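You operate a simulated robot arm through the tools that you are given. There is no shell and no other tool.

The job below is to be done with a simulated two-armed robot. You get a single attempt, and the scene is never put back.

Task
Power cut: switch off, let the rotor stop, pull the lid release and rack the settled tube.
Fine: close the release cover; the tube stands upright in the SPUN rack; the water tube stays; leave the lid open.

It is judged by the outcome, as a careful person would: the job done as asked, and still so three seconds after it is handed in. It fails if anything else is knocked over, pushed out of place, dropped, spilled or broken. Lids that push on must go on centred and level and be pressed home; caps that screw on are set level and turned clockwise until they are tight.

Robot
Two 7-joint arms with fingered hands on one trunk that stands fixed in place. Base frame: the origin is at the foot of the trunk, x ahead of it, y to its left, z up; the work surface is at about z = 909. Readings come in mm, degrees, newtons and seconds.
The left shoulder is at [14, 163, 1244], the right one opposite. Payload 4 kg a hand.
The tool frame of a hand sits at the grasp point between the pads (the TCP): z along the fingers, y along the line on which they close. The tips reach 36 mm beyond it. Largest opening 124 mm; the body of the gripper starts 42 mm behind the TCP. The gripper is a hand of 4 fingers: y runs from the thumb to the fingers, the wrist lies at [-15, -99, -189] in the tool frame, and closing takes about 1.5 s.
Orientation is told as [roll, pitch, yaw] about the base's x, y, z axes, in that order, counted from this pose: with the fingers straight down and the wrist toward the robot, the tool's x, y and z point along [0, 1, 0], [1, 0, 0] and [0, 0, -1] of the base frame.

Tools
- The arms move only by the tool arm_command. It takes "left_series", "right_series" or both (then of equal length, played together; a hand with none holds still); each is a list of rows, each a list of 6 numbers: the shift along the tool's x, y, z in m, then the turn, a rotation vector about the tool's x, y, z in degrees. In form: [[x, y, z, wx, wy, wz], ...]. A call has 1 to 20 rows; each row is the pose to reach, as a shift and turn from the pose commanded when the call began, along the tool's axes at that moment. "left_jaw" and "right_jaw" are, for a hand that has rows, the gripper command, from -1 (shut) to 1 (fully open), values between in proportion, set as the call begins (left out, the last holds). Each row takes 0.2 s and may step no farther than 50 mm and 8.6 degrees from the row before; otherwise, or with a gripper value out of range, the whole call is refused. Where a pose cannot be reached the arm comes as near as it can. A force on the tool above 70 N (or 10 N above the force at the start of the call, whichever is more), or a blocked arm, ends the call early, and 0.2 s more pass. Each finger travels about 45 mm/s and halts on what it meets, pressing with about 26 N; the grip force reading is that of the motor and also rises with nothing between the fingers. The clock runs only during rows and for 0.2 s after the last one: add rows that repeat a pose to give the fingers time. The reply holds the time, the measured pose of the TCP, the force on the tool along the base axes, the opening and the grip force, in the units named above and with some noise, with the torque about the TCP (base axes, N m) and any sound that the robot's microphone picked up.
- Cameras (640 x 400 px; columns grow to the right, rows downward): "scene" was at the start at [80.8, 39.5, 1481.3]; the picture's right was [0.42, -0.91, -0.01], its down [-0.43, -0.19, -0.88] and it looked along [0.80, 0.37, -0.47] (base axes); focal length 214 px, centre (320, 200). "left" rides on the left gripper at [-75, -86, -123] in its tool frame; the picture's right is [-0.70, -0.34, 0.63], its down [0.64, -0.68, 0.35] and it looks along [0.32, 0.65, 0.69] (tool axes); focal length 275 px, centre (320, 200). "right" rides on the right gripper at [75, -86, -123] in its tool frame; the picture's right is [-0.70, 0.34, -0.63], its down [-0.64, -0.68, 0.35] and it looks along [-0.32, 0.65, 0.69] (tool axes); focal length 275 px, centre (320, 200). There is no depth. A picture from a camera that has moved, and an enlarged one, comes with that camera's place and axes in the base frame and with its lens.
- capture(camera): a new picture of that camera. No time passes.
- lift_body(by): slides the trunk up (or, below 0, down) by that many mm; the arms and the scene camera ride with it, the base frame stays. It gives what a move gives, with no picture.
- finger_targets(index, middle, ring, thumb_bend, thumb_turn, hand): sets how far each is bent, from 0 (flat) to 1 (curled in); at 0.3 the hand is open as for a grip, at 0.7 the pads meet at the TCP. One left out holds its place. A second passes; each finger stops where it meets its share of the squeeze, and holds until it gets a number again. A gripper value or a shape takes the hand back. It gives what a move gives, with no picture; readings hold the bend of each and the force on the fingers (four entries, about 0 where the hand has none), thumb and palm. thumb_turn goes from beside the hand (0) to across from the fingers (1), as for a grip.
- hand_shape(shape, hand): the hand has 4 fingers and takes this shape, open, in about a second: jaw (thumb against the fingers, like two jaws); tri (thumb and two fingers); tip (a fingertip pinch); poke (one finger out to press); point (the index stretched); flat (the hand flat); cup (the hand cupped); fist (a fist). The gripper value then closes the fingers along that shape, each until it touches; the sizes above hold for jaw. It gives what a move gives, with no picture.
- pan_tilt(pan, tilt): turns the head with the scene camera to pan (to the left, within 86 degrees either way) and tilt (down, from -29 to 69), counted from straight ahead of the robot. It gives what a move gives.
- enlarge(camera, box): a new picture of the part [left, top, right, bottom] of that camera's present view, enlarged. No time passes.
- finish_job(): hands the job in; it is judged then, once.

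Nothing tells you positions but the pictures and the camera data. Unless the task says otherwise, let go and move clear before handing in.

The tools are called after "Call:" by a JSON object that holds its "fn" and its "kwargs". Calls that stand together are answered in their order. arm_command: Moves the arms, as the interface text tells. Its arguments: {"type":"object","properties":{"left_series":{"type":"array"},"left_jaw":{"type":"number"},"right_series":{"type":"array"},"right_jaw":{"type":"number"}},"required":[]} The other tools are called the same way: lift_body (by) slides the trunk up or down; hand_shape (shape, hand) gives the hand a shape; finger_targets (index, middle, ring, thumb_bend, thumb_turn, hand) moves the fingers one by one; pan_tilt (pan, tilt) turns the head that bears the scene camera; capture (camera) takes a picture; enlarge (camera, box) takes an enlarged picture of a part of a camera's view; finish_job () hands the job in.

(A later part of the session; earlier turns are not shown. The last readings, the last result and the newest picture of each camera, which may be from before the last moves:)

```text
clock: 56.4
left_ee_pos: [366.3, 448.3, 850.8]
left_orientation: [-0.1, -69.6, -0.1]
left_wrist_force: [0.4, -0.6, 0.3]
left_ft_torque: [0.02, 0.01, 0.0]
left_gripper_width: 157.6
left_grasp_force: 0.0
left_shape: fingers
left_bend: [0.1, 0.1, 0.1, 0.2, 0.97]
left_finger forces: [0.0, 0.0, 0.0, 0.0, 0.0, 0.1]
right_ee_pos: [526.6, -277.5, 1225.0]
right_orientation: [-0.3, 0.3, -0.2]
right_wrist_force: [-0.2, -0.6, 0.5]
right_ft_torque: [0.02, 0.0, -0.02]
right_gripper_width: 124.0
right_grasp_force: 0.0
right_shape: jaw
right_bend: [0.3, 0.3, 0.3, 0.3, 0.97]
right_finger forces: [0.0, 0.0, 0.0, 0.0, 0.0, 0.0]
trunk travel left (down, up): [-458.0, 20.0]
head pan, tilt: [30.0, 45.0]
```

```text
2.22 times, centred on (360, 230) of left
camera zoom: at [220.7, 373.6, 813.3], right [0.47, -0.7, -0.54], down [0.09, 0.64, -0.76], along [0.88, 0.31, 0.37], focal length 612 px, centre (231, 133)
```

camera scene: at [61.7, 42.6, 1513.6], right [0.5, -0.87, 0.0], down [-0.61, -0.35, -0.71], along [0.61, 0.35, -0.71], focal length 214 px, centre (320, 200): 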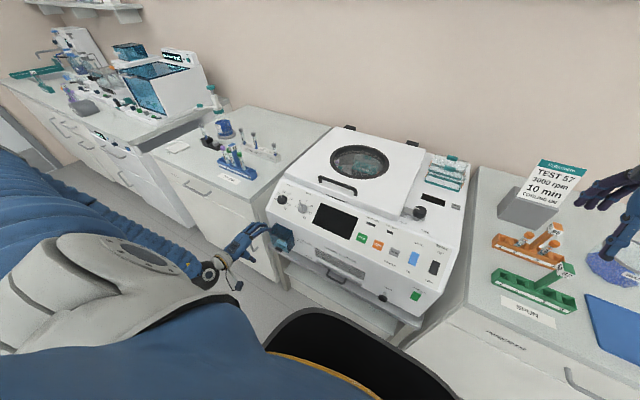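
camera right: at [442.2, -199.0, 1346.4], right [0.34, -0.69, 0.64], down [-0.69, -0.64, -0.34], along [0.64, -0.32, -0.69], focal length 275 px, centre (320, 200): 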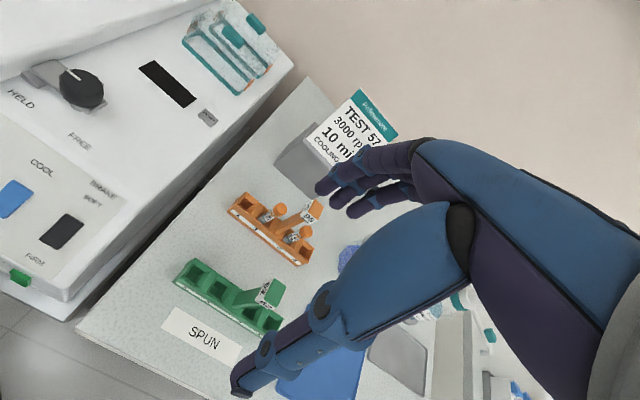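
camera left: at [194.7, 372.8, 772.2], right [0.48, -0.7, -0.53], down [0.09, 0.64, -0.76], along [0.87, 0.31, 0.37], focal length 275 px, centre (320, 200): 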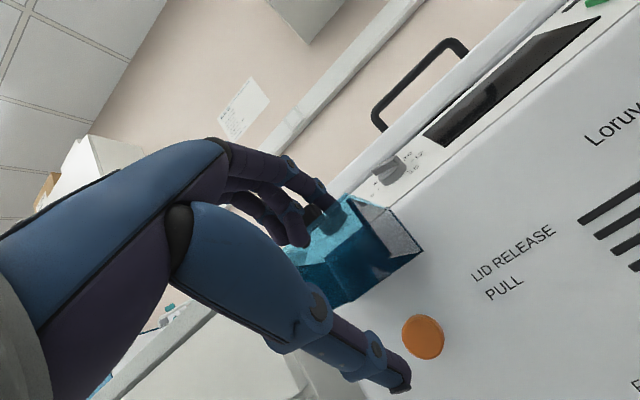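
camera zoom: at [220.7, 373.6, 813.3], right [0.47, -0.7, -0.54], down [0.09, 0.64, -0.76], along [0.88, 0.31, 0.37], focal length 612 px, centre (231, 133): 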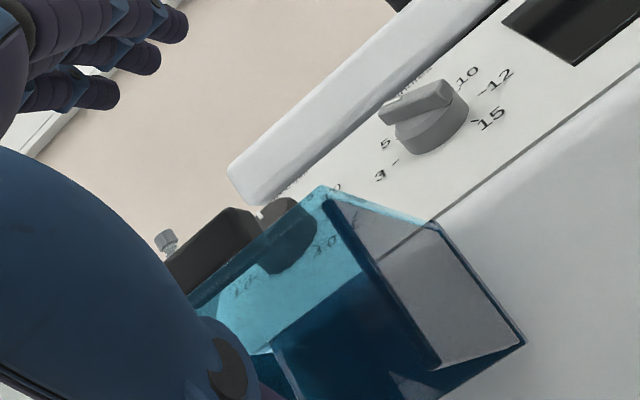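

The hood now stays open by itself and the hand is free. I'll back out, reset the fingers, and come in level with the orange knob.

Call:
{"fn": "arm_command", "kwargs": {"left_series": [[0, -0.006, -0.017, 0, 0, 0], [0, -0.0126, -0.034, 0, 0, 0], [0, -0.017, -0.046, 0, 0, 0]]}}

Call:
{"fn": "finger_targets", "kwargs": {"hand": "left", "index": 0.45, "middle": 0.45, "ring": 0.45, "thumb_bend": 0.4, "thumb_turn": 1.0}}

Call:
{"fn": "arm_command", "kwargs": {"left_series": [[0.001, -0.036, 0.0135, -2, 0, 0], [0.002, -0.072, 0.027, -4, 0, 0], [0.003, -0.108, 0.04, -5.5, 0, 0], [0.003, -0.108, 0.04, -5.5, 0, 0]]}}

Call:
{"fn": "capture", "kwargs": {"camera": "left"}}

Call:
{"fn": "enlarge", "kwargs": {"camera": "scene", "box": [220, 190, 335, 280]}}

```text
clock: 57.2
left_ee_pos: [316.2, 448.2, 852.7]
left_orientation: [-0.2, -69.6, 0.0]
left_wrist_force: [0.2, 0.4, 0.8]
left_ft_torque: [0.0, 0.01, 0.04]
left_gripper_width: 157.8
left_grasp_force: 0.1
left_shape: fingers
left_bend: [0.1, 0.1, 0.1, 0.2, 0.97]
left_finger forces: [0.0, 0.0, 0.0, 0.1, 0.0, 0.0]
right_ee_pos: [526.3, -276.5, 1224.7]
right_orientation: [-0.3, 0.4, -0.2]
right_wrist_force: [0.5, -0.9, 0.7]
right_ft_torque: [0.01, 0.02, 0.01]
right_gripper_width: 123.5
right_grasp_force: 0.0
right_shape: jaw
right_bend: [0.3, 0.3, 0.3, 0.3, 0.97]
right_finger forces: [0.1, 0.1, 0.0, 0.1, 0.0, 0.0]
trunk travel left (down, up): [-458.0, 20.0]
head pan, tilt: [30.0, 45.0]
```

```text
clock: 58.2
left_ee_pos: [317.0, 447.4, 852.0]
left_orientation: [-0.1, -69.6, -0.1]
left_wrist_force: [0.0, 0.3, 0.2]
left_ft_torque: [0.0, -0.04, 0.0]
left_gripper_width: 85.7
left_grasp_force: 0.1
left_shape: fingers
left_bend: [0.45, 0.45, 0.45, 0.4, 0.99]
left_finger forces: [0.0, 0.1, 0.1, 0.0, 0.0, 0.1]
right_ee_pos: [527.0, -276.3, 1224.8]
right_orientation: [-0.2, 0.3, -0.3]
right_wrist_force: [-0.5, -0.9, 0.6]
right_ft_torque: [-0.05, -0.02, 0.0]
right_gripper_width: 123.8
right_grasp_force: 0.0
right_shape: jaw
right_bend: [0.3, 0.3, 0.3, 0.3, 0.97]
right_finger forces: [0.1, 0.1, 0.1, 0.0, 0.0, 0.0]
trunk travel left (down, up): [-458.0, 20.0]
head pan, tilt: [30.0, 45.0]
```

```text
clock: 59.2
left_ee_pos: [316.5, 451.1, 736.2]
left_orientation: [-0.2, -75.1, 0.0]
left_wrist_force: [0.1, 0.9, -0.1]
left_ft_torque: [0.03, 0.0, -0.02]
left_gripper_width: 85.1
left_grasp_force: 0.2
left_shape: fingers
left_bend: [0.45, 0.45, 0.45, 0.4, 0.99]
left_finger forces: [0.1, 0.0, 0.0, 0.0, 0.0, 0.0]
right_ee_pos: [526.7, -277.7, 1225.2]
right_orientation: [-0.3, 0.4, -0.3]
right_wrist_force: [-0.2, 0.3, 1.4]
right_ft_torque: [0.02, 0.02, 0.0]
right_gripper_width: 124.0
right_grasp_force: 0.0
right_shape: jaw
right_bend: [0.3, 0.3, 0.3, 0.3, 0.97]
right_finger forces: [0.1, 0.1, 0.0, 0.0, 0.0, 0.1]
trunk travel left (down, up): [-458.0, 20.0]
head pan, tilt: [30.0, 45.0]
```

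```text
taken
camera left: at [175.3, 376.9, 683.3], right [0.52, -0.7, -0.49], down [0.16, 0.64, -0.75], along [0.84, 0.31, 0.45], focal length 275 px, centre (320, 200)
```

left: 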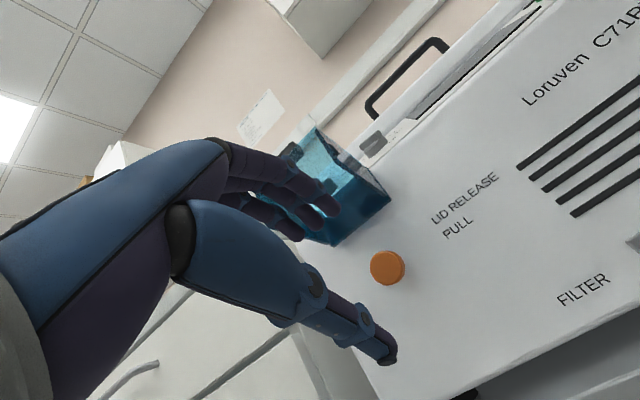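

```text
4.44 times, centred on (278, 235) of scene
camera zoom: at [61.5, 41.7, 1513.8], right [0.5, -0.87, 0.0], down [-0.61, -0.35, -0.71], along [0.61, 0.35, -0.71], focal length 953 px, centre (509, 44)
```

zoom: 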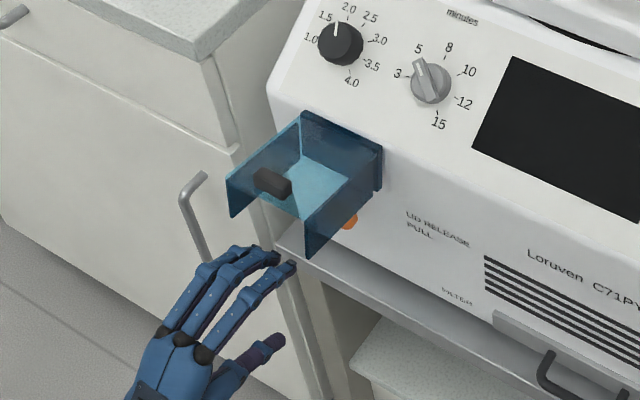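

Call:
{"fn": "enlarge", "kwargs": {"camera": "left", "box": [300, 200, 444, 308]}}

```text
3.70 times, centred on (372, 254) of left
camera zoom: at [175.3, 376.9, 683.3], right [0.52, -0.7, -0.49], down [0.16, 0.64, -0.75], along [0.84, 0.31, 0.45], focal length 1020 px, centre (127, 0)
```

zoom: 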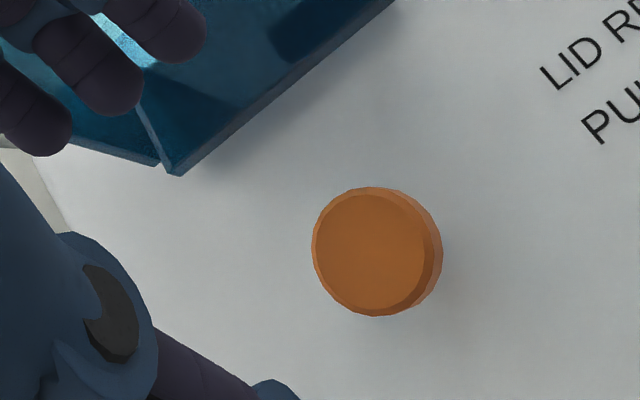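

The knob is a disc about 30 mm across with its front near [450,458,724]. I'll advance level so fingers pass above and thumb below it.

Call:
{"fn": "arm_command", "kwargs": {"left_series": [[0, 0.0045, 0.0225, 0, 0, 0], [0, 0.009, 0.045, 0, 0, 0], [0, 0.0133, 0.067, 0, 0, 0], [0, 0.0175, 0.088, 0, 0, 0], [0, 0.021, 0.106, 0, 0, 0]]}}

Call:
{"fn": "capture", "kwargs": {"camera": "left"}}

Call:
{"fn": "enlarge", "kwargs": {"camera": "scene", "box": [220, 190, 335, 280]}}

```text
clock: 60.4
left_ee_pos: [422.4, 449.7, 728.3]
left_orientation: [-0.2, -74.9, 0.0]
left_wrist_force: [-8.1, -0.3, -0.5]
left_ft_torque: [0.03, -0.36, 0.04]
left_gripper_width: 85.1
left_grasp_force: 3.8
left_shape: fingers
left_bend: [0.45, 0.46, 0.45, 0.4, 0.99]
left_finger forces: [0.0, 8.2, 0.1, 0.1, 0.0, 0.0]
right_ee_pos: [526.0, -275.1, 1226.4]
right_orientation: [-0.3, 0.4, -0.3]
right_wrist_force: [-0.4, 0.9, -0.2]
right_ft_torque: [-0.03, 0.01, 0.0]
right_gripper_width: 123.8
right_grasp_force: 0.1
right_shape: jaw
right_bend: [0.3, 0.3, 0.3, 0.3, 0.97]
right_finger forces: [0.0, 0.1, 0.0, 0.0, 0.1, 0.0]
trunk travel left (down, up): [-458.0, 20.0]
head pan, tilt: [30.0, 45.0]
```

```text
taken
camera left: at [281.7, 375.7, 676.9], right [0.52, -0.7, -0.49], down [0.16, 0.64, -0.75], along [0.84, 0.31, 0.45], focal length 275 px, centre (320, 200)
```

left: 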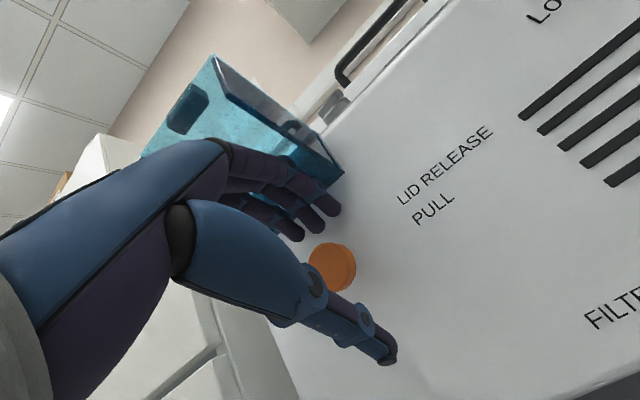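

```text
4.44 times, centred on (278, 235) of scene
camera zoom: at [60.6, 41.9, 1513.7], right [0.5, -0.87, 0.0], down [-0.61, -0.35, -0.71], along [0.61, 0.35, -0.71], focal length 953 px, centre (509, 44)
```

zoom: 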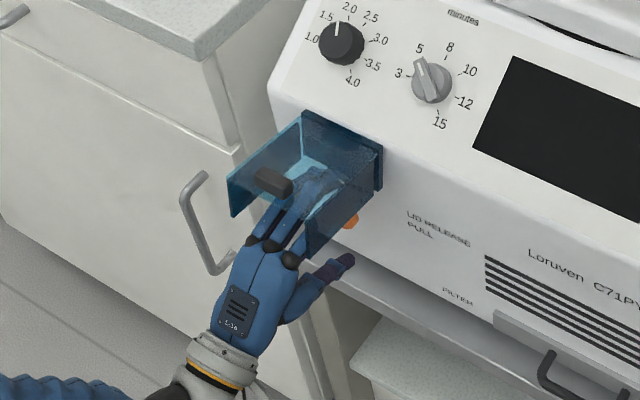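

Knob is right ahead between fingers and thumb. Closing the hand on it.

Call:
{"fn": "arm_command", "kwargs": {"left_series": [[0, 0, 0, 0, 0, 0], [0, 0, 0, 0, 0, 0], [0, 0, 0, 0, 0, 0], [0, 0, 0, 0, 0, 0], [0, 0, 0, 0, 0, 0], [0, 0, 0, 0, 0, 0], [0, 0, 0, 0, 0, 0]], "left_jaw": -1}}

Call:
{"fn": "capture", "kwargs": {"camera": "left"}}

Call:
{"fn": "enlarge", "kwargs": {"camera": "scene", "box": [220, 190, 335, 280]}}

```text
clock: 62.0
left_ee_pos: [422.9, 450.7, 727.8]
left_orientation: [-0.4, -74.9, 0.1]
left_wrist_force: [-8.1, -4.9, -24.6]
left_ft_torque: [0.03, 0.62, -0.15]
left_gripper_width: 26.7
left_grasp_force: 25.9
left_shape: jaw
left_bend: [0.48, 0.54, 0.5, 0.68, 1.0]
left_finger forces: [0.0, 9.0, 0.1, 0.1, 27.9, 0.0]
right_ee_pos: [528.5, -276.4, 1224.4]
right_orientation: [-0.4, 0.4, -0.3]
right_wrist_force: [-0.4, -1.0, 0.3]
right_ft_torque: [-0.03, 0.01, 0.01]
right_gripper_width: 123.8
right_grasp_force: 0.0
right_shape: jaw
right_bend: [0.3, 0.3, 0.3, 0.3, 0.97]
right_finger forces: [0.0, 0.0, 0.0, 0.1, 0.0, 0.1]
trunk travel left (down, up): [-458.0, 20.0]
head pan, tilt: [30.0, 45.0]
```

```text
taken
camera left: at [282.3, 375.9, 676.3], right [0.52, -0.7, -0.49], down [0.16, 0.64, -0.75], along [0.84, 0.31, 0.45], focal length 275 px, centre (320, 200)
```

left: 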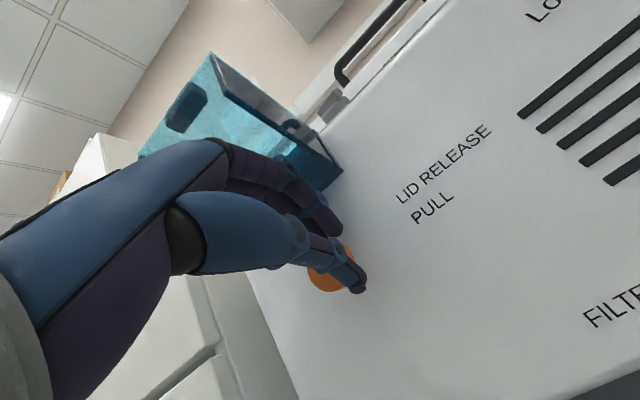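

```text
4.44 times, centred on (278, 235) of scene
camera zoom: at [62.1, 42.7, 1513.6], right [0.5, -0.87, 0.0], down [-0.61, -0.35, -0.71], along [0.61, 0.35, -0.71], focal length 953 px, centre (509, 44)
```

zoom: 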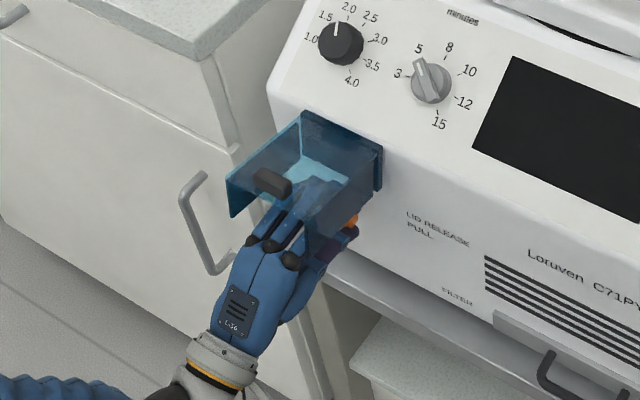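

The thumb presses from below but the middle finger seems blocked by the panel face. I'll ease back a few mm so the fingers can finish closing.

Call:
{"fn": "arm_command", "kwargs": {"left_series": [[0, -0.0008, -0.003, 0, 0, 0], [0, -0.0013, -0.005, 0, 0, 0], [0, -0.0013, -0.005, 0, 0, 0], [0, -0.0013, -0.005, 0, 0, 0], [0, -0.0013, -0.005, 0, 0, 0]], "left_jaw": -1}}

Call:
{"fn": "enlarge", "kwargs": {"camera": "left", "box": [240, 150, 400, 310]}}

```text
clock: 63.2
left_ee_pos: [418.8, 450.6, 728.0]
left_orientation: [-0.2, -75.0, 0.0]
left_wrist_force: [1.7, -7.5, -23.5]
left_ft_torque: [0.03, 0.61, -0.26]
left_gripper_width: 25.0
left_grasp_force: 26.0
left_shape: jaw
left_bend: [0.48, 0.54, 0.5, 0.69, 1.0]
left_finger forces: [0.0, 6.3, 0.0, 0.0, 24.5, 0.1]
right_ee_pos: [528.7, -276.8, 1224.4]
right_orientation: [-0.4, 0.4, -0.3]
right_wrist_force: [0.6, 0.2, -0.5]
right_ft_torque: [0.01, -0.02, -0.02]
right_gripper_width: 123.8
right_grasp_force: 0.1
right_shape: jaw
right_bend: [0.3, 0.3, 0.3, 0.3, 0.97]
right_finger forces: [0.0, 0.0, 0.0, 0.0, 0.0, 0.0]
trunk travel left (down, up): [-458.0, 20.0]
head pan, tilt: [30.0, 45.0]
```

```text
2.50 times, centred on (320, 230) of left
camera zoom: at [278.1, 376.0, 676.8], right [0.52, -0.7, -0.49], down [0.16, 0.64, -0.75], along [0.84, 0.31, 0.45], focal length 688 px, centre (320, 125)
```

zoom: 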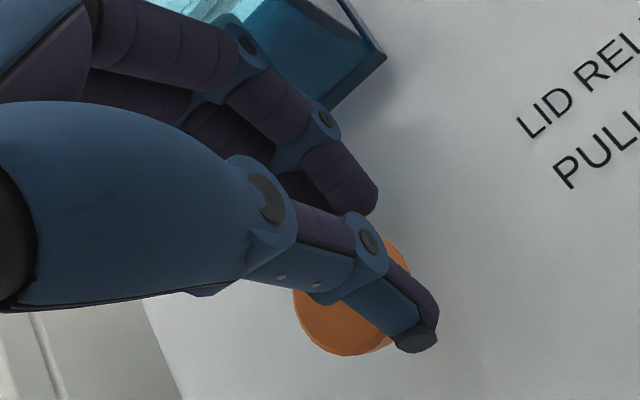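

Thumb carries nearly all the force; lowering the hand ~6 mm should bring the fingers onto the knob as well.

Call:
{"fn": "arm_command", "kwargs": {"left_series": [[0.003, -0.003, 0, 0, 0, 0], [0.005, -0.006, 0.001, 0, 0, 0], [0.005, -0.006, 0.001, 0, 0, 0], [0.005, -0.006, 0.001, 0, 0, 0], [0.005, -0.006, 0.001, 0, 0, 0]], "left_jaw": -1}}

Call:
{"fn": "enlarge", "kwargs": {"camera": "left", "box": [240, 150, 400, 310]}}

```text
clock: 64.4
left_ee_pos: [417.4, 455.3, 724.2]
left_orientation: [0.0, -75.2, 0.0]
left_wrist_force: [0.7, -22.7, -10.0]
left_ft_torque: [0.2, 0.11, -0.7]
left_gripper_width: 23.1
left_grasp_force: 26.4
left_shape: jaw
left_bend: [0.48, 0.51, 0.5, 0.71, 0.98]
left_finger forces: [2.4, 12.4, 0.1, 0.0, 24.8, 0.1]
right_ee_pos: [528.8, -277.5, 1223.7]
right_orientation: [-0.4, 0.4, -0.3]
right_wrist_force: [0.8, 0.8, 0.2]
right_ft_torque: [0.0, -0.01, -0.03]
right_gripper_width: 123.6
right_grasp_force: 0.1
right_shape: jaw
right_bend: [0.3, 0.3, 0.3, 0.3, 0.97]
right_finger forces: [0.0, 0.0, 0.0, 0.0, 0.1, 0.0]
trunk travel left (down, up): [-458.0, 20.0]
head pan, tilt: [30.0, 45.0]
```

```text
2.50 times, centred on (320, 230) of left
camera zoom: at [277.2, 380.4, 671.3], right [0.52, -0.7, -0.49], down [0.16, 0.64, -0.75], along [0.84, 0.31, 0.45], focal length 688 px, centre (320, 125)
```

zoom: 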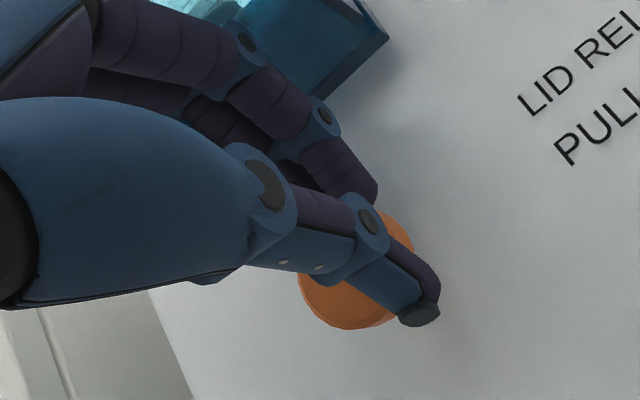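

The thumb sits on the knob's right flank. I'll open slightly, shift ~13 mm left so thumb and index are centred on it, and close again.

Call:
{"fn": "finger_targets", "kwargs": {"hand": "left", "index": 0.45, "middle": 0.45, "ring": 0.45, "thumb_bend": 0.42, "thumb_turn": 1.0}}

Call:
{"fn": "arm_command", "kwargs": {"left_series": [[0.006, 0.001, 0.002, 0, 0, 0], [0.012, 0.001, 0.003, 0, 0, 0]]}}

Call:
{"fn": "enlarge", "kwargs": {"camera": "left", "box": [240, 150, 440, 320]}}

```text
clock: 65.4
left_ee_pos: [417.5, 455.6, 724.1]
left_orientation: [-0.1, -75.1, -0.1]
left_wrist_force: [-0.4, -0.1, -0.1]
left_ft_torque: [0.0, 0.0, 0.04]
left_gripper_width: 81.8
left_grasp_force: 0.0
left_shape: fingers
left_bend: [0.45, 0.45, 0.45, 0.42, 0.99]
left_finger forces: [0.1, 0.1, 0.0, 0.0, 0.1, 0.0]
right_ee_pos: [527.9, -278.1, 1224.6]
right_orientation: [-0.2, 0.4, -0.3]
right_wrist_force: [-0.1, -0.6, 1.1]
right_ft_torque: [-0.02, -0.02, 0.01]
right_gripper_width: 123.5
right_grasp_force: 0.2
right_shape: jaw
right_bend: [0.3, 0.3, 0.3, 0.3, 0.97]
right_finger forces: [0.0, 0.0, 0.0, 0.1, 0.0, 0.0]
trunk travel left (down, up): [-458.0, 20.0]
head pan, tilt: [30.0, 45.0]
```

```text
clock: 66.0
left_ee_pos: [421.2, 467.0, 723.1]
left_orientation: [0.0, -75.1, -0.2]
left_wrist_force: [-1.5, -5.6, -0.4]
left_ft_torque: [0.34, -0.08, 0.07]
left_gripper_width: 82.2
left_grasp_force: 2.8
left_shape: fingers
left_bend: [0.45, 0.45, 0.45, 0.42, 0.99]
left_finger forces: [0.0, 0.0, 5.4, 0.0, 0.0, 0.0]
right_ee_pos: [527.1, -277.6, 1225.5]
right_orientation: [-0.3, 0.4, -0.4]
right_wrist_force: [0.1, -0.7, 1.0]
right_ft_torque: [-0.02, -0.04, 0.0]
right_gripper_width: 123.7
right_grasp_force: 0.0
right_shape: jaw
right_bend: [0.3, 0.3, 0.3, 0.3, 0.97]
right_finger forces: [0.0, 0.1, 0.0, 0.0, 0.0, 0.0]
trunk travel left (down, up): [-458.0, 20.0]
head pan, tilt: [30.0, 45.0]
```

```text
2.35 times, centred on (340, 235) of left
camera zoom: at [280.0, 392.3, 671.3], right [0.52, -0.7, -0.49], down [0.16, 0.64, -0.75], along [0.84, 0.31, 0.45], focal length 648 px, centre (273, 118)
```

zoom: 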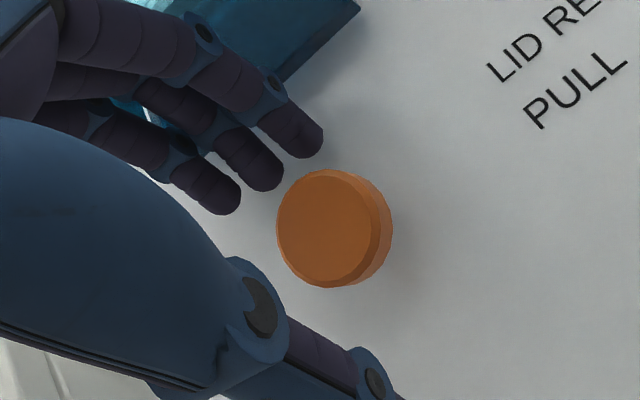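

Knob is at about tool [-7, +8, +28]. I'll shift up 7 mm and 2 mm right, then close.

Call:
{"fn": "arm_command", "kwargs": {"left_series": [[-0.002, 0.004, 0.0, 0, 0, 0], [-0.003, 0.007, 0.001, 0, 0, 0]]}}

Call:
{"fn": "arm_command", "kwargs": {"left_series": [[0, 0, 0, 0, 0, 0], [0, 0, 0, 0, 0, 0], [0, 0, 0, 0, 0, 0], [0, 0, 0, 0, 0, 0], [0, 0, 0, 0, 0, 0], [0, 0, 0, 0, 0, 0], [0, 0, 0, 0, 0, 0]], "left_jaw": -1}}

Call:
{"fn": "enlarge", "kwargs": {"camera": "left", "box": [240, 150, 440, 320]}}

```text
clock: 66.6
left_ee_pos: [422.6, 466.3, 730.0]
left_orientation: [-0.2, -75.1, 0.0]
left_wrist_force: [-11.6, -0.6, -2.7]
left_ft_torque: [-0.04, -0.58, 0.24]
left_gripper_width: 82.1
left_grasp_force: 7.0
left_shape: fingers
left_bend: [0.45, 0.46, 0.46, 0.42, 0.99]
left_finger forces: [0.0, 11.4, 2.5, 0.1, 0.0, 0.0]
right_ee_pos: [527.1, -276.6, 1225.0]
right_orientation: [-0.3, 0.3, -0.3]
right_wrist_force: [0.2, 0.8, -0.3]
right_ft_torque: [-0.03, 0.01, 0.03]
right_gripper_width: 123.6
right_grasp_force: 0.0
right_shape: jaw
right_bend: [0.3, 0.3, 0.3, 0.3, 0.97]
right_finger forces: [0.0, 0.0, 0.1, 0.0, 0.0, 0.1]
trunk travel left (down, up): [-458.0, 20.0]
head pan, tilt: [30.0, 45.0]
```

```text
clock: 68.2
left_ee_pos: [423.8, 465.4, 728.5]
left_orientation: [-0.4, -74.9, 0.2]
left_wrist_force: [-11.6, -2.2, -29.7]
left_ft_torque: [0.15, 0.79, 0.11]
left_gripper_width: 28.4
left_grasp_force: 25.6
left_shape: jaw
left_bend: [0.48, 0.57, 0.52, 0.66, 1.0]
left_finger forces: [1.8, 4.1, 2.8, 0.0, 35.1, 0.1]
right_ee_pos: [528.2, -275.2, 1225.2]
right_orientation: [-0.4, 0.3, -0.3]
right_wrist_force: [0.3, -1.0, -0.7]
right_ft_torque: [0.0, -0.01, 0.06]
right_gripper_width: 123.9
right_grasp_force: 0.0
right_shape: jaw
right_bend: [0.3, 0.3, 0.3, 0.3, 0.97]
right_finger forces: [0.0, 0.1, 0.0, 0.1, 0.1, 0.1]
trunk travel left (down, up): [-458.0, 20.0]
head pan, tilt: [30.0, 45.0]
```

```text
2.35 times, centred on (340, 235) of left
camera zoom: at [282.4, 390.5, 676.5], right [0.52, -0.7, -0.49], down [0.16, 0.64, -0.75], along [0.84, 0.31, 0.45], focal length 648 px, centre (273, 118)
```

zoom: 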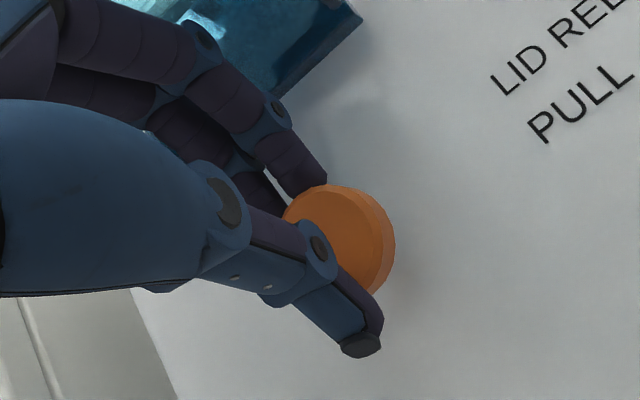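

Call:
{"fn": "arm_command", "kwargs": {"left_series": [[0, -0.003, 0.0, 0, 0, 0], [0, -0.006, 0.0, 0, 0, 0], [0, -0.009, 0.0, 0, 0, 0], [0, -0.009, 0.0, 0, 0, 0], [0, -0.009, 0.0, 0, 0, 0]], "left_jaw": -1}}

Call:
{"fn": "enlarge", "kwargs": {"camera": "left", "box": [240, 150, 440, 320]}}

```text
clock: 69.4
left_ee_pos: [422.7, 465.2, 722.2]
left_orientation: [-0.3, -75.2, 0.0]
left_wrist_force: [-8.2, 5.4, -2.9]
left_ft_torque: [0.1, -0.04, 0.21]
left_gripper_width: 26.9
left_grasp_force: 25.5
left_shape: jaw
left_bend: [0.44, 0.54, 0.52, 0.69, 1.0]
left_finger forces: [8.4, 13.1, 1.9, 0.0, 23.2, 0.0]
right_ee_pos: [526.5, -276.7, 1224.0]
right_orientation: [-0.4, 0.3, -0.3]
right_wrist_force: [-0.3, 0.1, 0.0]
right_ft_torque: [0.03, -0.01, 0.02]
right_gripper_width: 123.7
right_grasp_force: 0.0
right_shape: jaw
right_bend: [0.3, 0.3, 0.3, 0.3, 0.97]
right_finger forces: [0.0, 0.0, 0.0, 0.0, 0.0, 0.1]
trunk travel left (down, up): [-458.0, 20.0]
head pan, tilt: [30.0, 45.0]
```

```text
2.35 times, centred on (340, 235) of left
camera zoom: at [281.4, 390.3, 669.8], right [0.52, -0.7, -0.49], down [0.16, 0.64, -0.75], along [0.84, 0.31, 0.45], focal length 648 px, centre (273, 118)
```

zoom: 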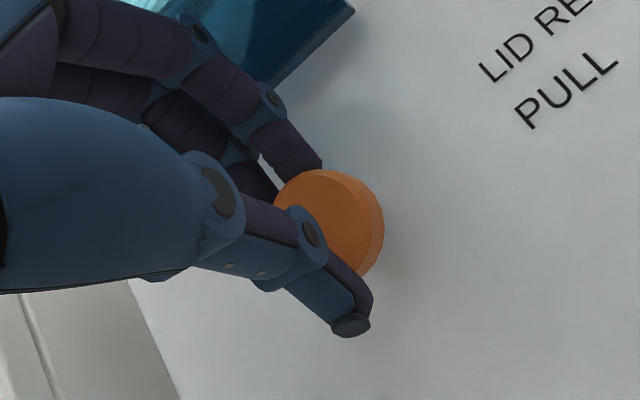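

Grip is now balanced (index 8, middle 13, thumb 23 N). Pulling the release straight out toward the robot.

Call:
{"fn": "arm_command", "kwargs": {"left_series": [[0, -0.001, -0.004, 0, 0, 0], [0, -0.002, -0.008, 0, 0, 0], [0, -0.003, -0.012, 0, 0, 0], [0, -0.004, -0.016, 0, 0, 0], [0, -0.0052, -0.02, 0, 0, 0]]}}

Call:
{"fn": "enlarge", "kwargs": {"camera": "left", "box": [240, 150, 440, 320]}}

Call:
{"fn": "capture", "kwargs": {"camera": "scene"}}

```text
clock: 70.6
left_ee_pos: [401.4, 463.3, 720.1]
left_orientation: [-0.2, -75.1, 0.1]
left_wrist_force: [9.6, 5.5, -5.8]
left_ft_torque: [0.03, 0.3, 0.21]
left_gripper_width: 23.1
left_grasp_force: 25.8
left_shape: jaw
left_bend: [0.44, 0.54, 0.52, 0.71, 1.0]
left_finger forces: [5.8, 9.6, 1.1, 0.2, 17.5, 0.1]
right_ee_pos: [529.2, -277.1, 1225.5]
right_orientation: [-0.4, 0.3, -0.2]
right_wrist_force: [0.3, 0.3, 0.3]
right_ft_torque: [0.01, -0.03, -0.04]
right_gripper_width: 123.9
right_grasp_force: 0.0
right_shape: jaw
right_bend: [0.3, 0.3, 0.3, 0.3, 0.97]
right_finger forces: [0.0, 0.1, 0.0, 0.0, 0.0, 0.1]
trunk travel left (down, up): [-458.0, 20.0]
head pan, tilt: [30.0, 45.0]
```

```text
2.35 times, centred on (340, 235) of left
camera zoom: at [261.0, 390.1, 668.7], right [0.52, -0.7, -0.49], down [0.16, 0.64, -0.75], along [0.84, 0.31, 0.45], focal length 648 px, centre (273, 118)
```

zoom: 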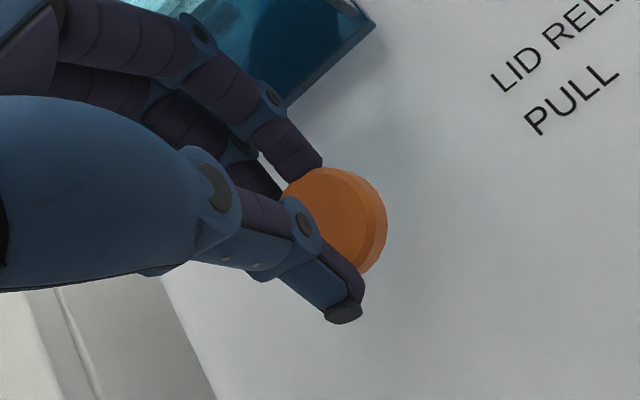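

```text
taken
camera scene: at [62.6, 42.5, 1513.6], right [0.5, -0.87, 0.0], down [-0.61, -0.35, -0.71], along [0.61, 0.35, -0.71], focal length 214 px, centre (320, 200)
```

scene: 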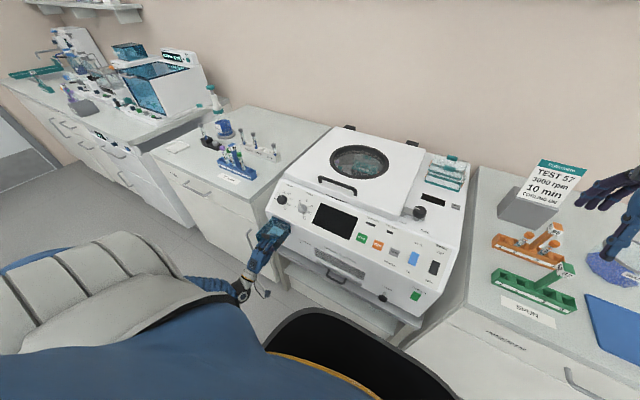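

The knob follows the hand. Pulling further to its stop, then checking the lid and lever.

Call:
{"fn": "arm_command", "kwargs": {"left_series": [[0, -0.001, -0.004, 0, 0, 0], [0, -0.002, -0.008, 0, 0, 0], [0, -0.003, -0.012, 0, 0, 0]]}}

Call:
{"fn": "enlarge", "kwargs": {"camera": "left", "box": [240, 150, 440, 320]}}

Call:
{"fn": "enlarge", "kwargs": {"camera": "scene", "box": [340, 160, 484, 260]}}

Call:
{"fn": "enlarge", "kwargs": {"camera": "scene", "box": [260, 120, 430, 230]}}

```text
clock: 71.4
left_ee_pos: [388.2, 464.1, 721.7]
left_orientation: [-0.3, -75.1, 0.2]
left_wrist_force: [0.6, -2.0, -0.5]
left_ft_torque: [0.03, 0.0, -0.02]
left_gripper_width: 11.7
left_grasp_force: 26.1
left_shape: jaw
left_bend: [0.46, 0.6, 0.52, 0.8, 1.0]
left_finger forces: [0.0, 0.0, 0.7, 0.1, 0.0, 0.0]
right_ee_pos: [527.7, -277.3, 1225.0]
right_orientation: [-0.2, 0.4, -0.3]
right_wrist_force: [-0.6, 0.0, 0.8]
right_ft_torque: [-0.03, 0.0, 0.0]
right_gripper_width: 123.9
right_grasp_force: 0.0
right_shape: jaw
right_bend: [0.3, 0.3, 0.3, 0.3, 0.97]
right_finger forces: [0.0, 0.0, 0.1, 0.0, 0.0, 0.0]
trunk travel left (down, up): [-458.0, 20.0]
head pan, tilt: [30.0, 45.0]
```

```text
2.35 times, centred on (340, 235) of left
camera zoom: at [248.0, 389.6, 669.4], right [0.52, -0.7, -0.49], down [0.16, 0.64, -0.75], along [0.84, 0.31, 0.45], focal length 648 px, centre (273, 118)
```

zoom: 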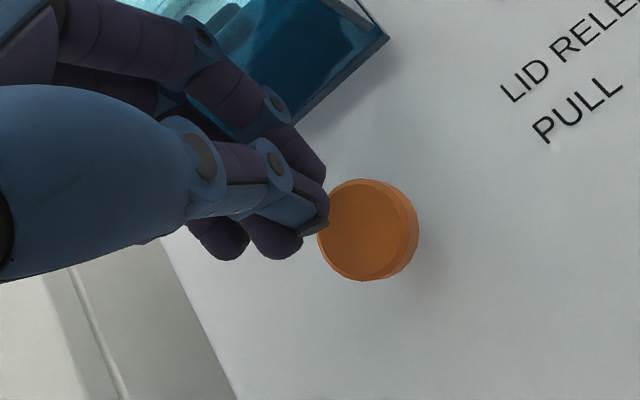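

```text
4.00 times, centred on (412, 210) of scene
camera zoom: at [61.3, 41.9, 1513.7], right [0.5, -0.87, 0.0], down [-0.61, -0.35, -0.71], along [0.61, 0.35, -0.71], focal length 858 px, centre (-48, 160)
```

zoom: 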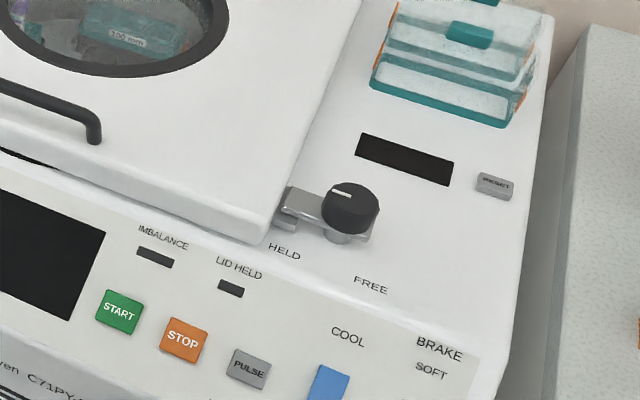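

```text
3.64 times, centred on (345, 175) of scene
camera zoom: at [61.3, 41.9, 1513.7], right [0.5, -0.87, 0.0], down [-0.61, -0.35, -0.71], along [0.61, 0.35, -0.71], focal length 780 px, centre (229, 291)
```

zoom: 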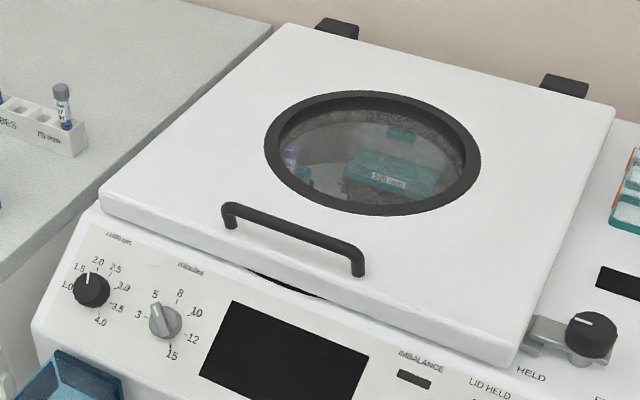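

The knob followed ~17–20 mm and then slipped from the fingers and sprang back. I'll compare the lid with the earlier identical view to see whether it popped.

Call:
{"fn": "enlarge", "kwargs": {"camera": "scene", "box": [300, 100, 460, 200]}}

```text
4.00 times, centred on (380, 150) of scene
camera zoom: at [61.3, 41.9, 1513.7], right [0.5, -0.87, 0.0], down [-0.61, -0.35, -0.71], along [0.61, 0.35, -0.71], focal length 858 px, centre (80, 400)
```

zoom: 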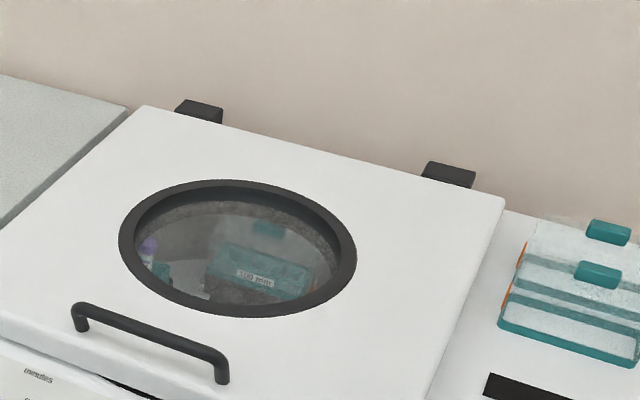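

The lid looks unchanged, so I'll take a deeper grip on the knob and pull it to its full travel. Opening and re-approaching.

Call:
{"fn": "finger_targets", "kwargs": {"hand": "left", "index": 0.42, "middle": 0.46, "ring": 0.46, "thumb_bend": 0.48, "thumb_turn": 1.0}}

Call:
{"fn": "arm_command", "kwargs": {"left_series": [[0, 0.004, 0.014, 0, 0, 0], [0, 0.008, 0.028, 0, 0, 0], [0, 0.0105, 0.036, 0, 0, 0], [0, 0.012, 0.041, 0, 0, 0]]}}

Call:
{"fn": "enlarge", "kwargs": {"camera": "left", "box": [240, 150, 440, 320]}}

```text
clock: 72.4
left_ee_pos: [389.8, 463.7, 721.7]
left_orientation: [-0.2, -75.1, 0.0]
left_wrist_force: [-0.5, -2.5, -0.7]
left_ft_torque: [0.08, -0.01, 0.01]
left_gripper_width: 77.5
left_grasp_force: 1.2
left_shape: fingers
left_bend: [0.42, 0.46, 0.46, 0.48, 1.0]
left_finger forces: [0.0, 0.1, 1.6, 0.0, 0.0, 0.1]
right_ee_pos: [527.1, -277.6, 1224.1]
right_orientation: [-0.3, 0.4, -0.4]
right_wrist_force: [-0.2, 0.6, -0.4]
right_ft_torque: [0.02, 0.0, 0.0]
right_gripper_width: 123.9
right_grasp_force: 0.1
right_shape: jaw
right_bend: [0.3, 0.3, 0.3, 0.3, 0.97]
right_finger forces: [0.0, 0.1, 0.0, 0.0, 0.1, 0.0]
trunk travel left (down, up): [-458.0, 20.0]
head pan, tilt: [30.0, 45.0]
```

```text
clock: 73.4
left_ee_pos: [428.1, 463.0, 722.2]
left_orientation: [-0.2, -75.0, 0.0]
left_wrist_force: [-37.7, 0.4, 0.7]
left_ft_torque: [-0.1, -1.75, -0.16]
left_gripper_width: 77.0
left_grasp_force: 19.3
left_shape: fingers
left_bend: [0.4, 0.49, 0.46, 0.48, 1.0]
left_finger forces: [32.0, 6.6, 0.5, 0.0, 0.0, 0.0]
right_ee_pos: [523.5, -277.9, 1226.5]
right_orientation: [-0.4, 0.2, -0.3]
right_wrist_force: [0.1, -0.1, 0.0]
right_ft_torque: [0.0, -0.02, -0.01]
right_gripper_width: 124.0
right_grasp_force: 0.1
right_shape: jaw
right_bend: [0.3, 0.3, 0.3, 0.3, 0.97]
right_finger forces: [0.0, 0.0, 0.0, 0.0, 0.0, 0.1]
trunk travel left (down, up): [-458.0, 20.0]
head pan, tilt: [30.0, 45.0]
```

```text
2.35 times, centred on (340, 235) of left
camera zoom: at [287.5, 389.2, 670.7], right [0.52, -0.7, -0.49], down [0.16, 0.64, -0.75], along [0.84, 0.31, 0.45], focal length 648 px, centre (273, 118)
```

zoom: 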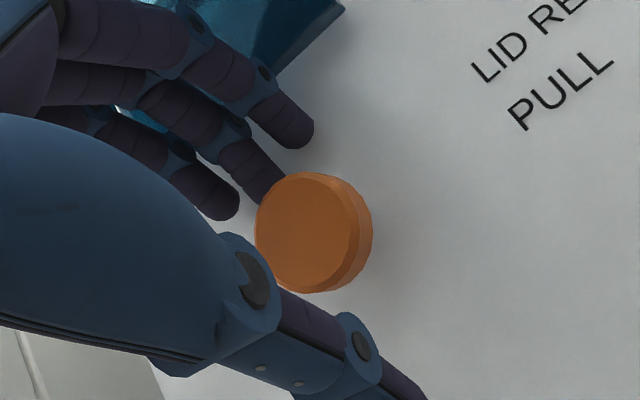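

Fingertips now touch the panel face beside the knob, so this is as deep as possible. Easing back 4 mm and closing.

Call:
{"fn": "arm_command", "kwargs": {"left_series": [[0, -0.001, -0.004, 0, 0, 0], [0, -0.001, -0.004, 0, 0, 0], [0, -0.001, -0.004, 0, 0, 0], [0, -0.001, -0.004, 0, 0, 0], [0, -0.001, -0.004, 0, 0, 0], [0, -0.001, -0.004, 0, 0, 0], [0, -0.001, -0.004, 0, 0, 0]], "left_jaw": -1}}

Call:
{"fn": "enlarge", "kwargs": {"camera": "left", "box": [240, 150, 440, 320]}}

```text
clock: 75.0
left_ee_pos: [427.5, 464.7, 721.9]
left_orientation: [-0.4, -74.8, 0.2]
left_wrist_force: [-2.9, 2.2, -22.9]
left_ft_torque: [0.11, 0.63, 0.02]
left_gripper_width: 26.6
left_grasp_force: 25.8
left_shape: jaw
left_bend: [0.45, 0.57, 0.53, 0.68, 1.0]
left_finger forces: [4.1, 8.2, 0.1, 0.0, 34.3, 0.0]
right_ee_pos: [527.6, -275.0, 1224.5]
right_orientation: [-0.4, 0.4, -0.2]
right_wrist_force: [0.5, -0.6, 0.2]
right_ft_torque: [0.02, 0.01, 0.0]
right_gripper_width: 124.1
right_grasp_force: 0.1
right_shape: jaw
right_bend: [0.3, 0.3, 0.3, 0.3, 0.97]
right_finger forces: [0.0, 0.0, 0.0, 0.0, 0.0, 0.0]
trunk travel left (down, up): [-458.0, 20.0]
head pan, tilt: [30.0, 45.0]
```

```text
2.35 times, centred on (340, 235) of left
camera zoom: at [286.7, 390.5, 669.7], right [0.52, -0.7, -0.49], down [0.16, 0.64, -0.75], along [0.84, 0.31, 0.45], focal length 648 px, centre (273, 118)
```

zoom: 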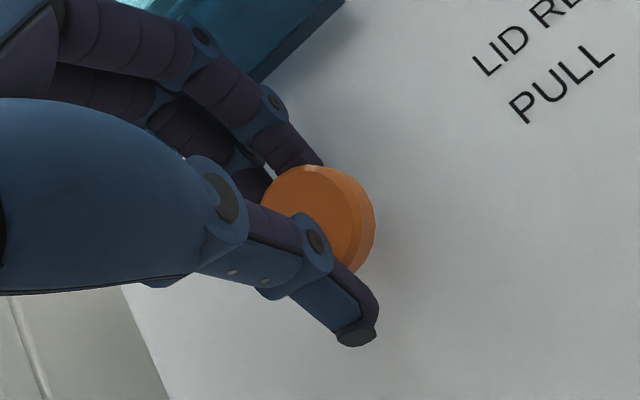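

Lowering ~6 mm to balance the grip, then pulling in stages.

Call:
{"fn": "arm_command", "kwargs": {"left_series": [[0, -0.003, 0.0, 0, 0, 0], [0, -0.006, 0.0, 0, 0, 0], [0, -0.007, 0.0, 0, 0, 0], [0, -0.007, 0.0, 0, 0, 0]], "left_jaw": -1}}

Call:
{"fn": "arm_command", "kwargs": {"left_series": [[0, -0.001, -0.004, 0, 0, 0], [0, -0.002, -0.008, 0, 0, 0], [0, -0.003, -0.012, 0, 0, 0], [0, -0.004, -0.016, 0, 0, 0]]}}

Call:
{"fn": "enlarge", "kwargs": {"camera": "left", "box": [240, 150, 440, 320]}}

```text
clock: 76.0
left_ee_pos: [426.8, 465.2, 716.0]
left_orientation: [-0.3, -75.1, 0.1]
left_wrist_force: [1.0, 4.6, -8.4]
left_ft_torque: [0.01, 0.24, 0.08]
left_gripper_width: 23.0
left_grasp_force: 26.0
left_shape: jaw
left_bend: [0.43, 0.57, 0.53, 0.69, 1.0]
left_finger forces: [6.5, 9.5, 0.1, 0.1, 26.3, 0.1]
right_ee_pos: [527.7, -276.0, 1225.0]
right_orientation: [-0.4, 0.4, -0.2]
right_wrist_force: [0.3, -0.5, 0.3]
right_ft_torque: [0.0, 0.03, -0.02]
right_gripper_width: 124.0
right_grasp_force: 0.1
right_shape: jaw
right_bend: [0.3, 0.3, 0.3, 0.3, 0.97]
right_finger forces: [0.1, 0.1, 0.0, 0.0, 0.1, 0.1]
trunk travel left (down, up): [-458.0, 20.0]
head pan, tilt: [30.0, 45.0]
```

```text
clock: 77.0
left_ee_pos: [412.4, 465.1, 715.9]
left_orientation: [-0.3, -75.1, 0.1]
left_wrist_force: [15.9, 3.8, -12.2]
left_ft_torque: [0.01, 0.45, -0.01]
left_gripper_width: 22.8
left_grasp_force: 26.0
left_shape: jaw
left_bend: [0.43, 0.57, 0.53, 0.69, 1.0]
left_finger forces: [8.8, 12.4, 0.0, 0.0, 22.4, 0.1]
right_ee_pos: [528.9, -276.9, 1224.0]
right_orientation: [-0.4, 0.3, -0.4]
right_wrist_force: [-1.6, 0.5, -0.1]
right_ft_torque: [0.02, 0.01, 0.0]
right_gripper_width: 124.0
right_grasp_force: 0.2
right_shape: jaw
right_bend: [0.3, 0.3, 0.3, 0.3, 0.97]
right_finger forces: [0.0, 0.0, 0.0, 0.0, 0.0, 0.0]
trunk travel left (down, up): [-458.0, 20.0]
head pan, tilt: [30.0, 45.0]
```

```text
2.35 times, centred on (340, 235) of left
camera zoom: at [270.3, 390.3, 663.8], right [0.52, -0.7, -0.49], down [0.16, 0.64, -0.75], along [0.84, 0.31, 0.45], focal length 648 px, centre (273, 118)
```

zoom: 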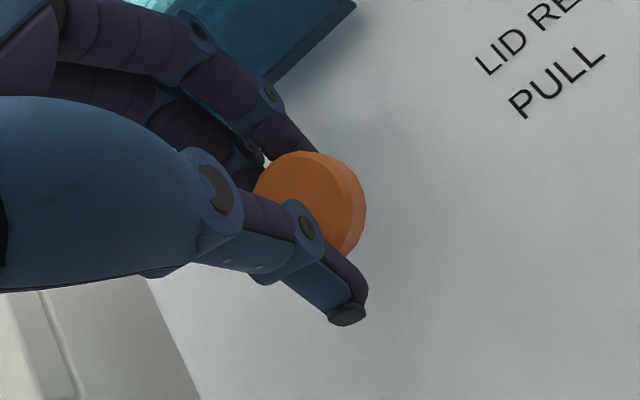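

Call:
{"fn": "arm_command", "kwargs": {"left_series": [[0, -0.001, -0.004, 0, 0, 0], [0, -0.002, -0.008, 0, 0, 0]]}}

Call:
{"fn": "enlarge", "kwargs": {"camera": "left", "box": [240, 150, 440, 320]}}

Call:
{"fn": "enlarge", "kwargs": {"camera": "scene", "box": [340, 160, 484, 260]}}

```text
clock: 77.6
left_ee_pos: [405.3, 465.3, 715.2]
left_orientation: [-0.3, -75.0, 0.1]
left_wrist_force: [41.7, 5.2, -15.0]
left_ft_torque: [-0.12, 1.11, 0.09]
left_gripper_width: 20.1
left_grasp_force: 25.9
left_shape: jaw
left_bend: [0.42, 0.57, 0.53, 0.72, 1.0]
left_finger forces: [9.8, 26.2, 0.0, 0.0, 17.6, 0.0]
right_ee_pos: [530.7, -276.9, 1224.7]
right_orientation: [-0.4, 0.5, -0.3]
right_wrist_force: [-0.2, -0.2, 0.3]
right_ft_torque: [0.0, 0.0, -0.02]
right_gripper_width: 123.6
right_grasp_force: 0.1
right_shape: jaw
right_bend: [0.3, 0.3, 0.3, 0.3, 0.97]
right_finger forces: [0.1, 0.1, 0.1, 0.0, 0.0, 0.0]
trunk travel left (down, up): [-458.0, 20.0]
head pan, tilt: [30.0, 45.0]
```

```text
2.35 times, centred on (340, 235) of left
camera zoom: at [263.4, 390.9, 663.8], right [0.52, -0.7, -0.49], down [0.16, 0.64, -0.75], along [0.84, 0.31, 0.45], focal length 648 px, centre (273, 118)
```

zoom: 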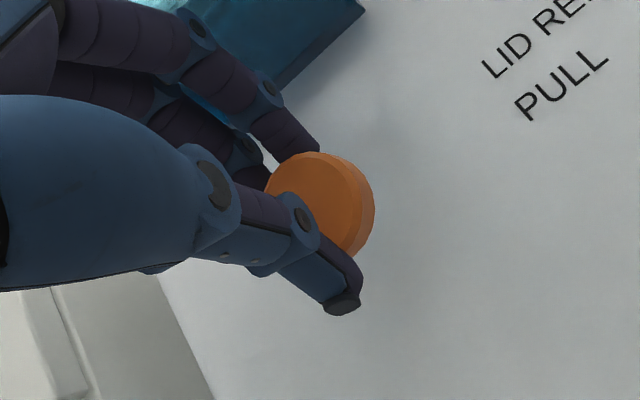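

```text
4.00 times, centred on (412, 210) of scene
camera zoom: at [65.4, 42.9, 1513.5], right [0.5, -0.87, 0.0], down [-0.62, -0.35, -0.7], along [0.61, 0.35, -0.71], focal length 858 px, centre (-48, 160)
```

zoom: 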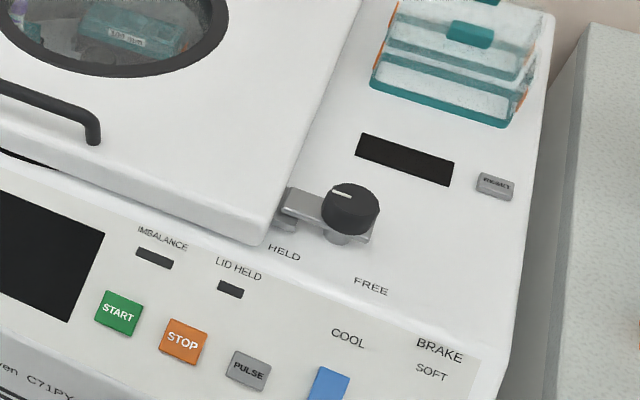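

The pull reached its hard stop (42 N). I'll hold it there more gently with the left hand while the right hand goes to the HELD/FREE lever.

Call:
{"fn": "arm_command", "kwargs": {"left_series": [[0, 0.0005, 0.002, 0, 0, 0], [0, 0.0007, 0.003, 0, 0, 0], [0, 0.0007, 0.003, 0, 0, 0], [0, 0.0007, 0.003, 0, 0, 0], [0, 0.0007, 0.003, 0, 0, 0], [0, 0.0007, 0.003, 0, 0, 0], [0, 0.0007, 0.003, 0, 0, 0], [0, 0.0007, 0.003, 0, 0, 0]], "right_series": [[0.035, 0.012, 0.0, 0, 0, 0], [0.07, 0.024, 0.0, 0, 0, 0], [0.105, 0.036, 0.01, 0, 0, 0], [0.14, 0.048, 0.02, 0, 0, 0], [0.175, 0.06, 0.035, 0, 0, 0], [0.205, 0.072, 0.055, 0, 0, 0], [0.235, 0.084, 0.075, 0, 0, 0], [0.25, 0.094, 0.1, 0, 0, 0]]}}

Call:
{"fn": "capture", "kwargs": {"camera": "right"}}

Call:
{"fn": "capture", "kwargs": {"camera": "scene"}}

```text
clock: 79.4
left_ee_pos: [404.5, 464.5, 715.4]
left_orientation: [-0.3, -75.0, 0.0]
left_wrist_force: [21.2, 7.5, -9.9]
left_ft_torque: [-0.14, 0.73, 0.08]
left_gripper_width: 19.1
left_grasp_force: 26.1
left_shape: jaw
left_bend: [0.41, 0.57, 0.53, 0.72, 1.0]
left_finger forces: [10.3, 24.2, 0.0, 0.0, 21.8, 0.1]
right_ee_pos: [623.2, -25.9, 1122.3]
right_orientation: [-0.5, 0.4, -0.3]
right_wrist_force: [0.3, -0.1, 0.7]
right_ft_torque: [0.0, 0.05, -0.01]
right_gripper_width: 123.9
right_grasp_force: 0.1
right_shape: jaw
right_bend: [0.3, 0.3, 0.3, 0.3, 0.97]
right_finger forces: [0.0, 0.0, 0.0, 0.1, 0.0, 0.0]
trunk travel left (down, up): [-458.0, 20.0]
head pan, tilt: [30.0, 45.0]
```

```text
taken
camera right: at [538.6, 50.6, 1243.6], right [0.34, -0.69, 0.64], down [-0.69, -0.64, -0.34], along [0.64, -0.32, -0.69], focal length 275 px, centre (320, 200)
```

right: 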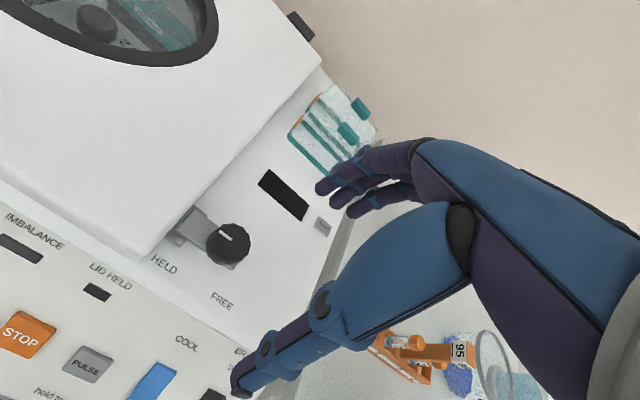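

```text
taken
camera scene: at [63.6, 42.7, 1513.5], right [0.5, -0.87, 0.0], down [-0.61, -0.35, -0.7], along [0.61, 0.35, -0.71], focal length 214 px, centre (320, 200)
```

scene: 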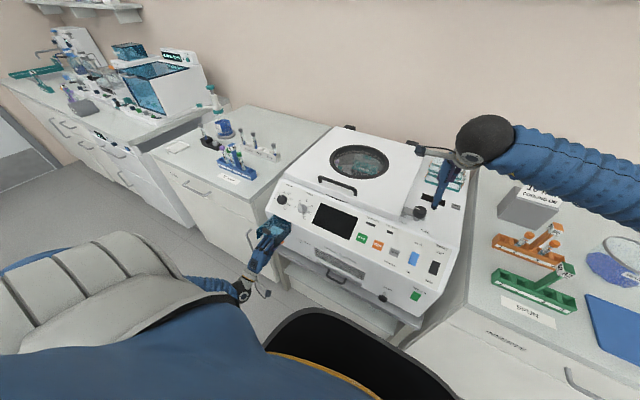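

Call:
{"fn": "enlarge", "kwargs": {"camera": "right", "box": [140, 180, 300, 300]}}

```text
3.33 times, centred on (220, 240) of right
camera zoom: at [538.6, 50.6, 1243.6], right [0.34, -0.69, 0.64], down [-0.69, -0.64, -0.34], along [0.64, -0.32, -0.69], focal length 918 px, centre (653, 67)
```

zoom: 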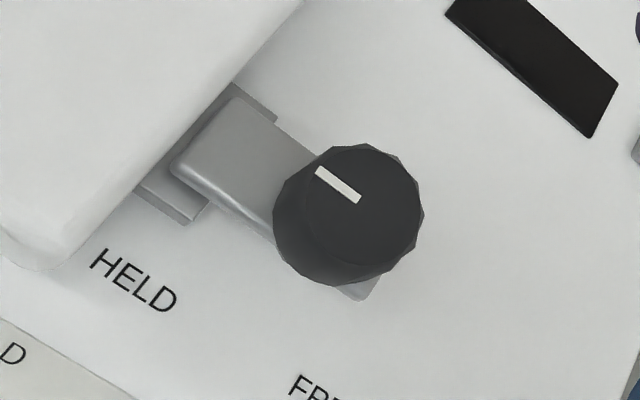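

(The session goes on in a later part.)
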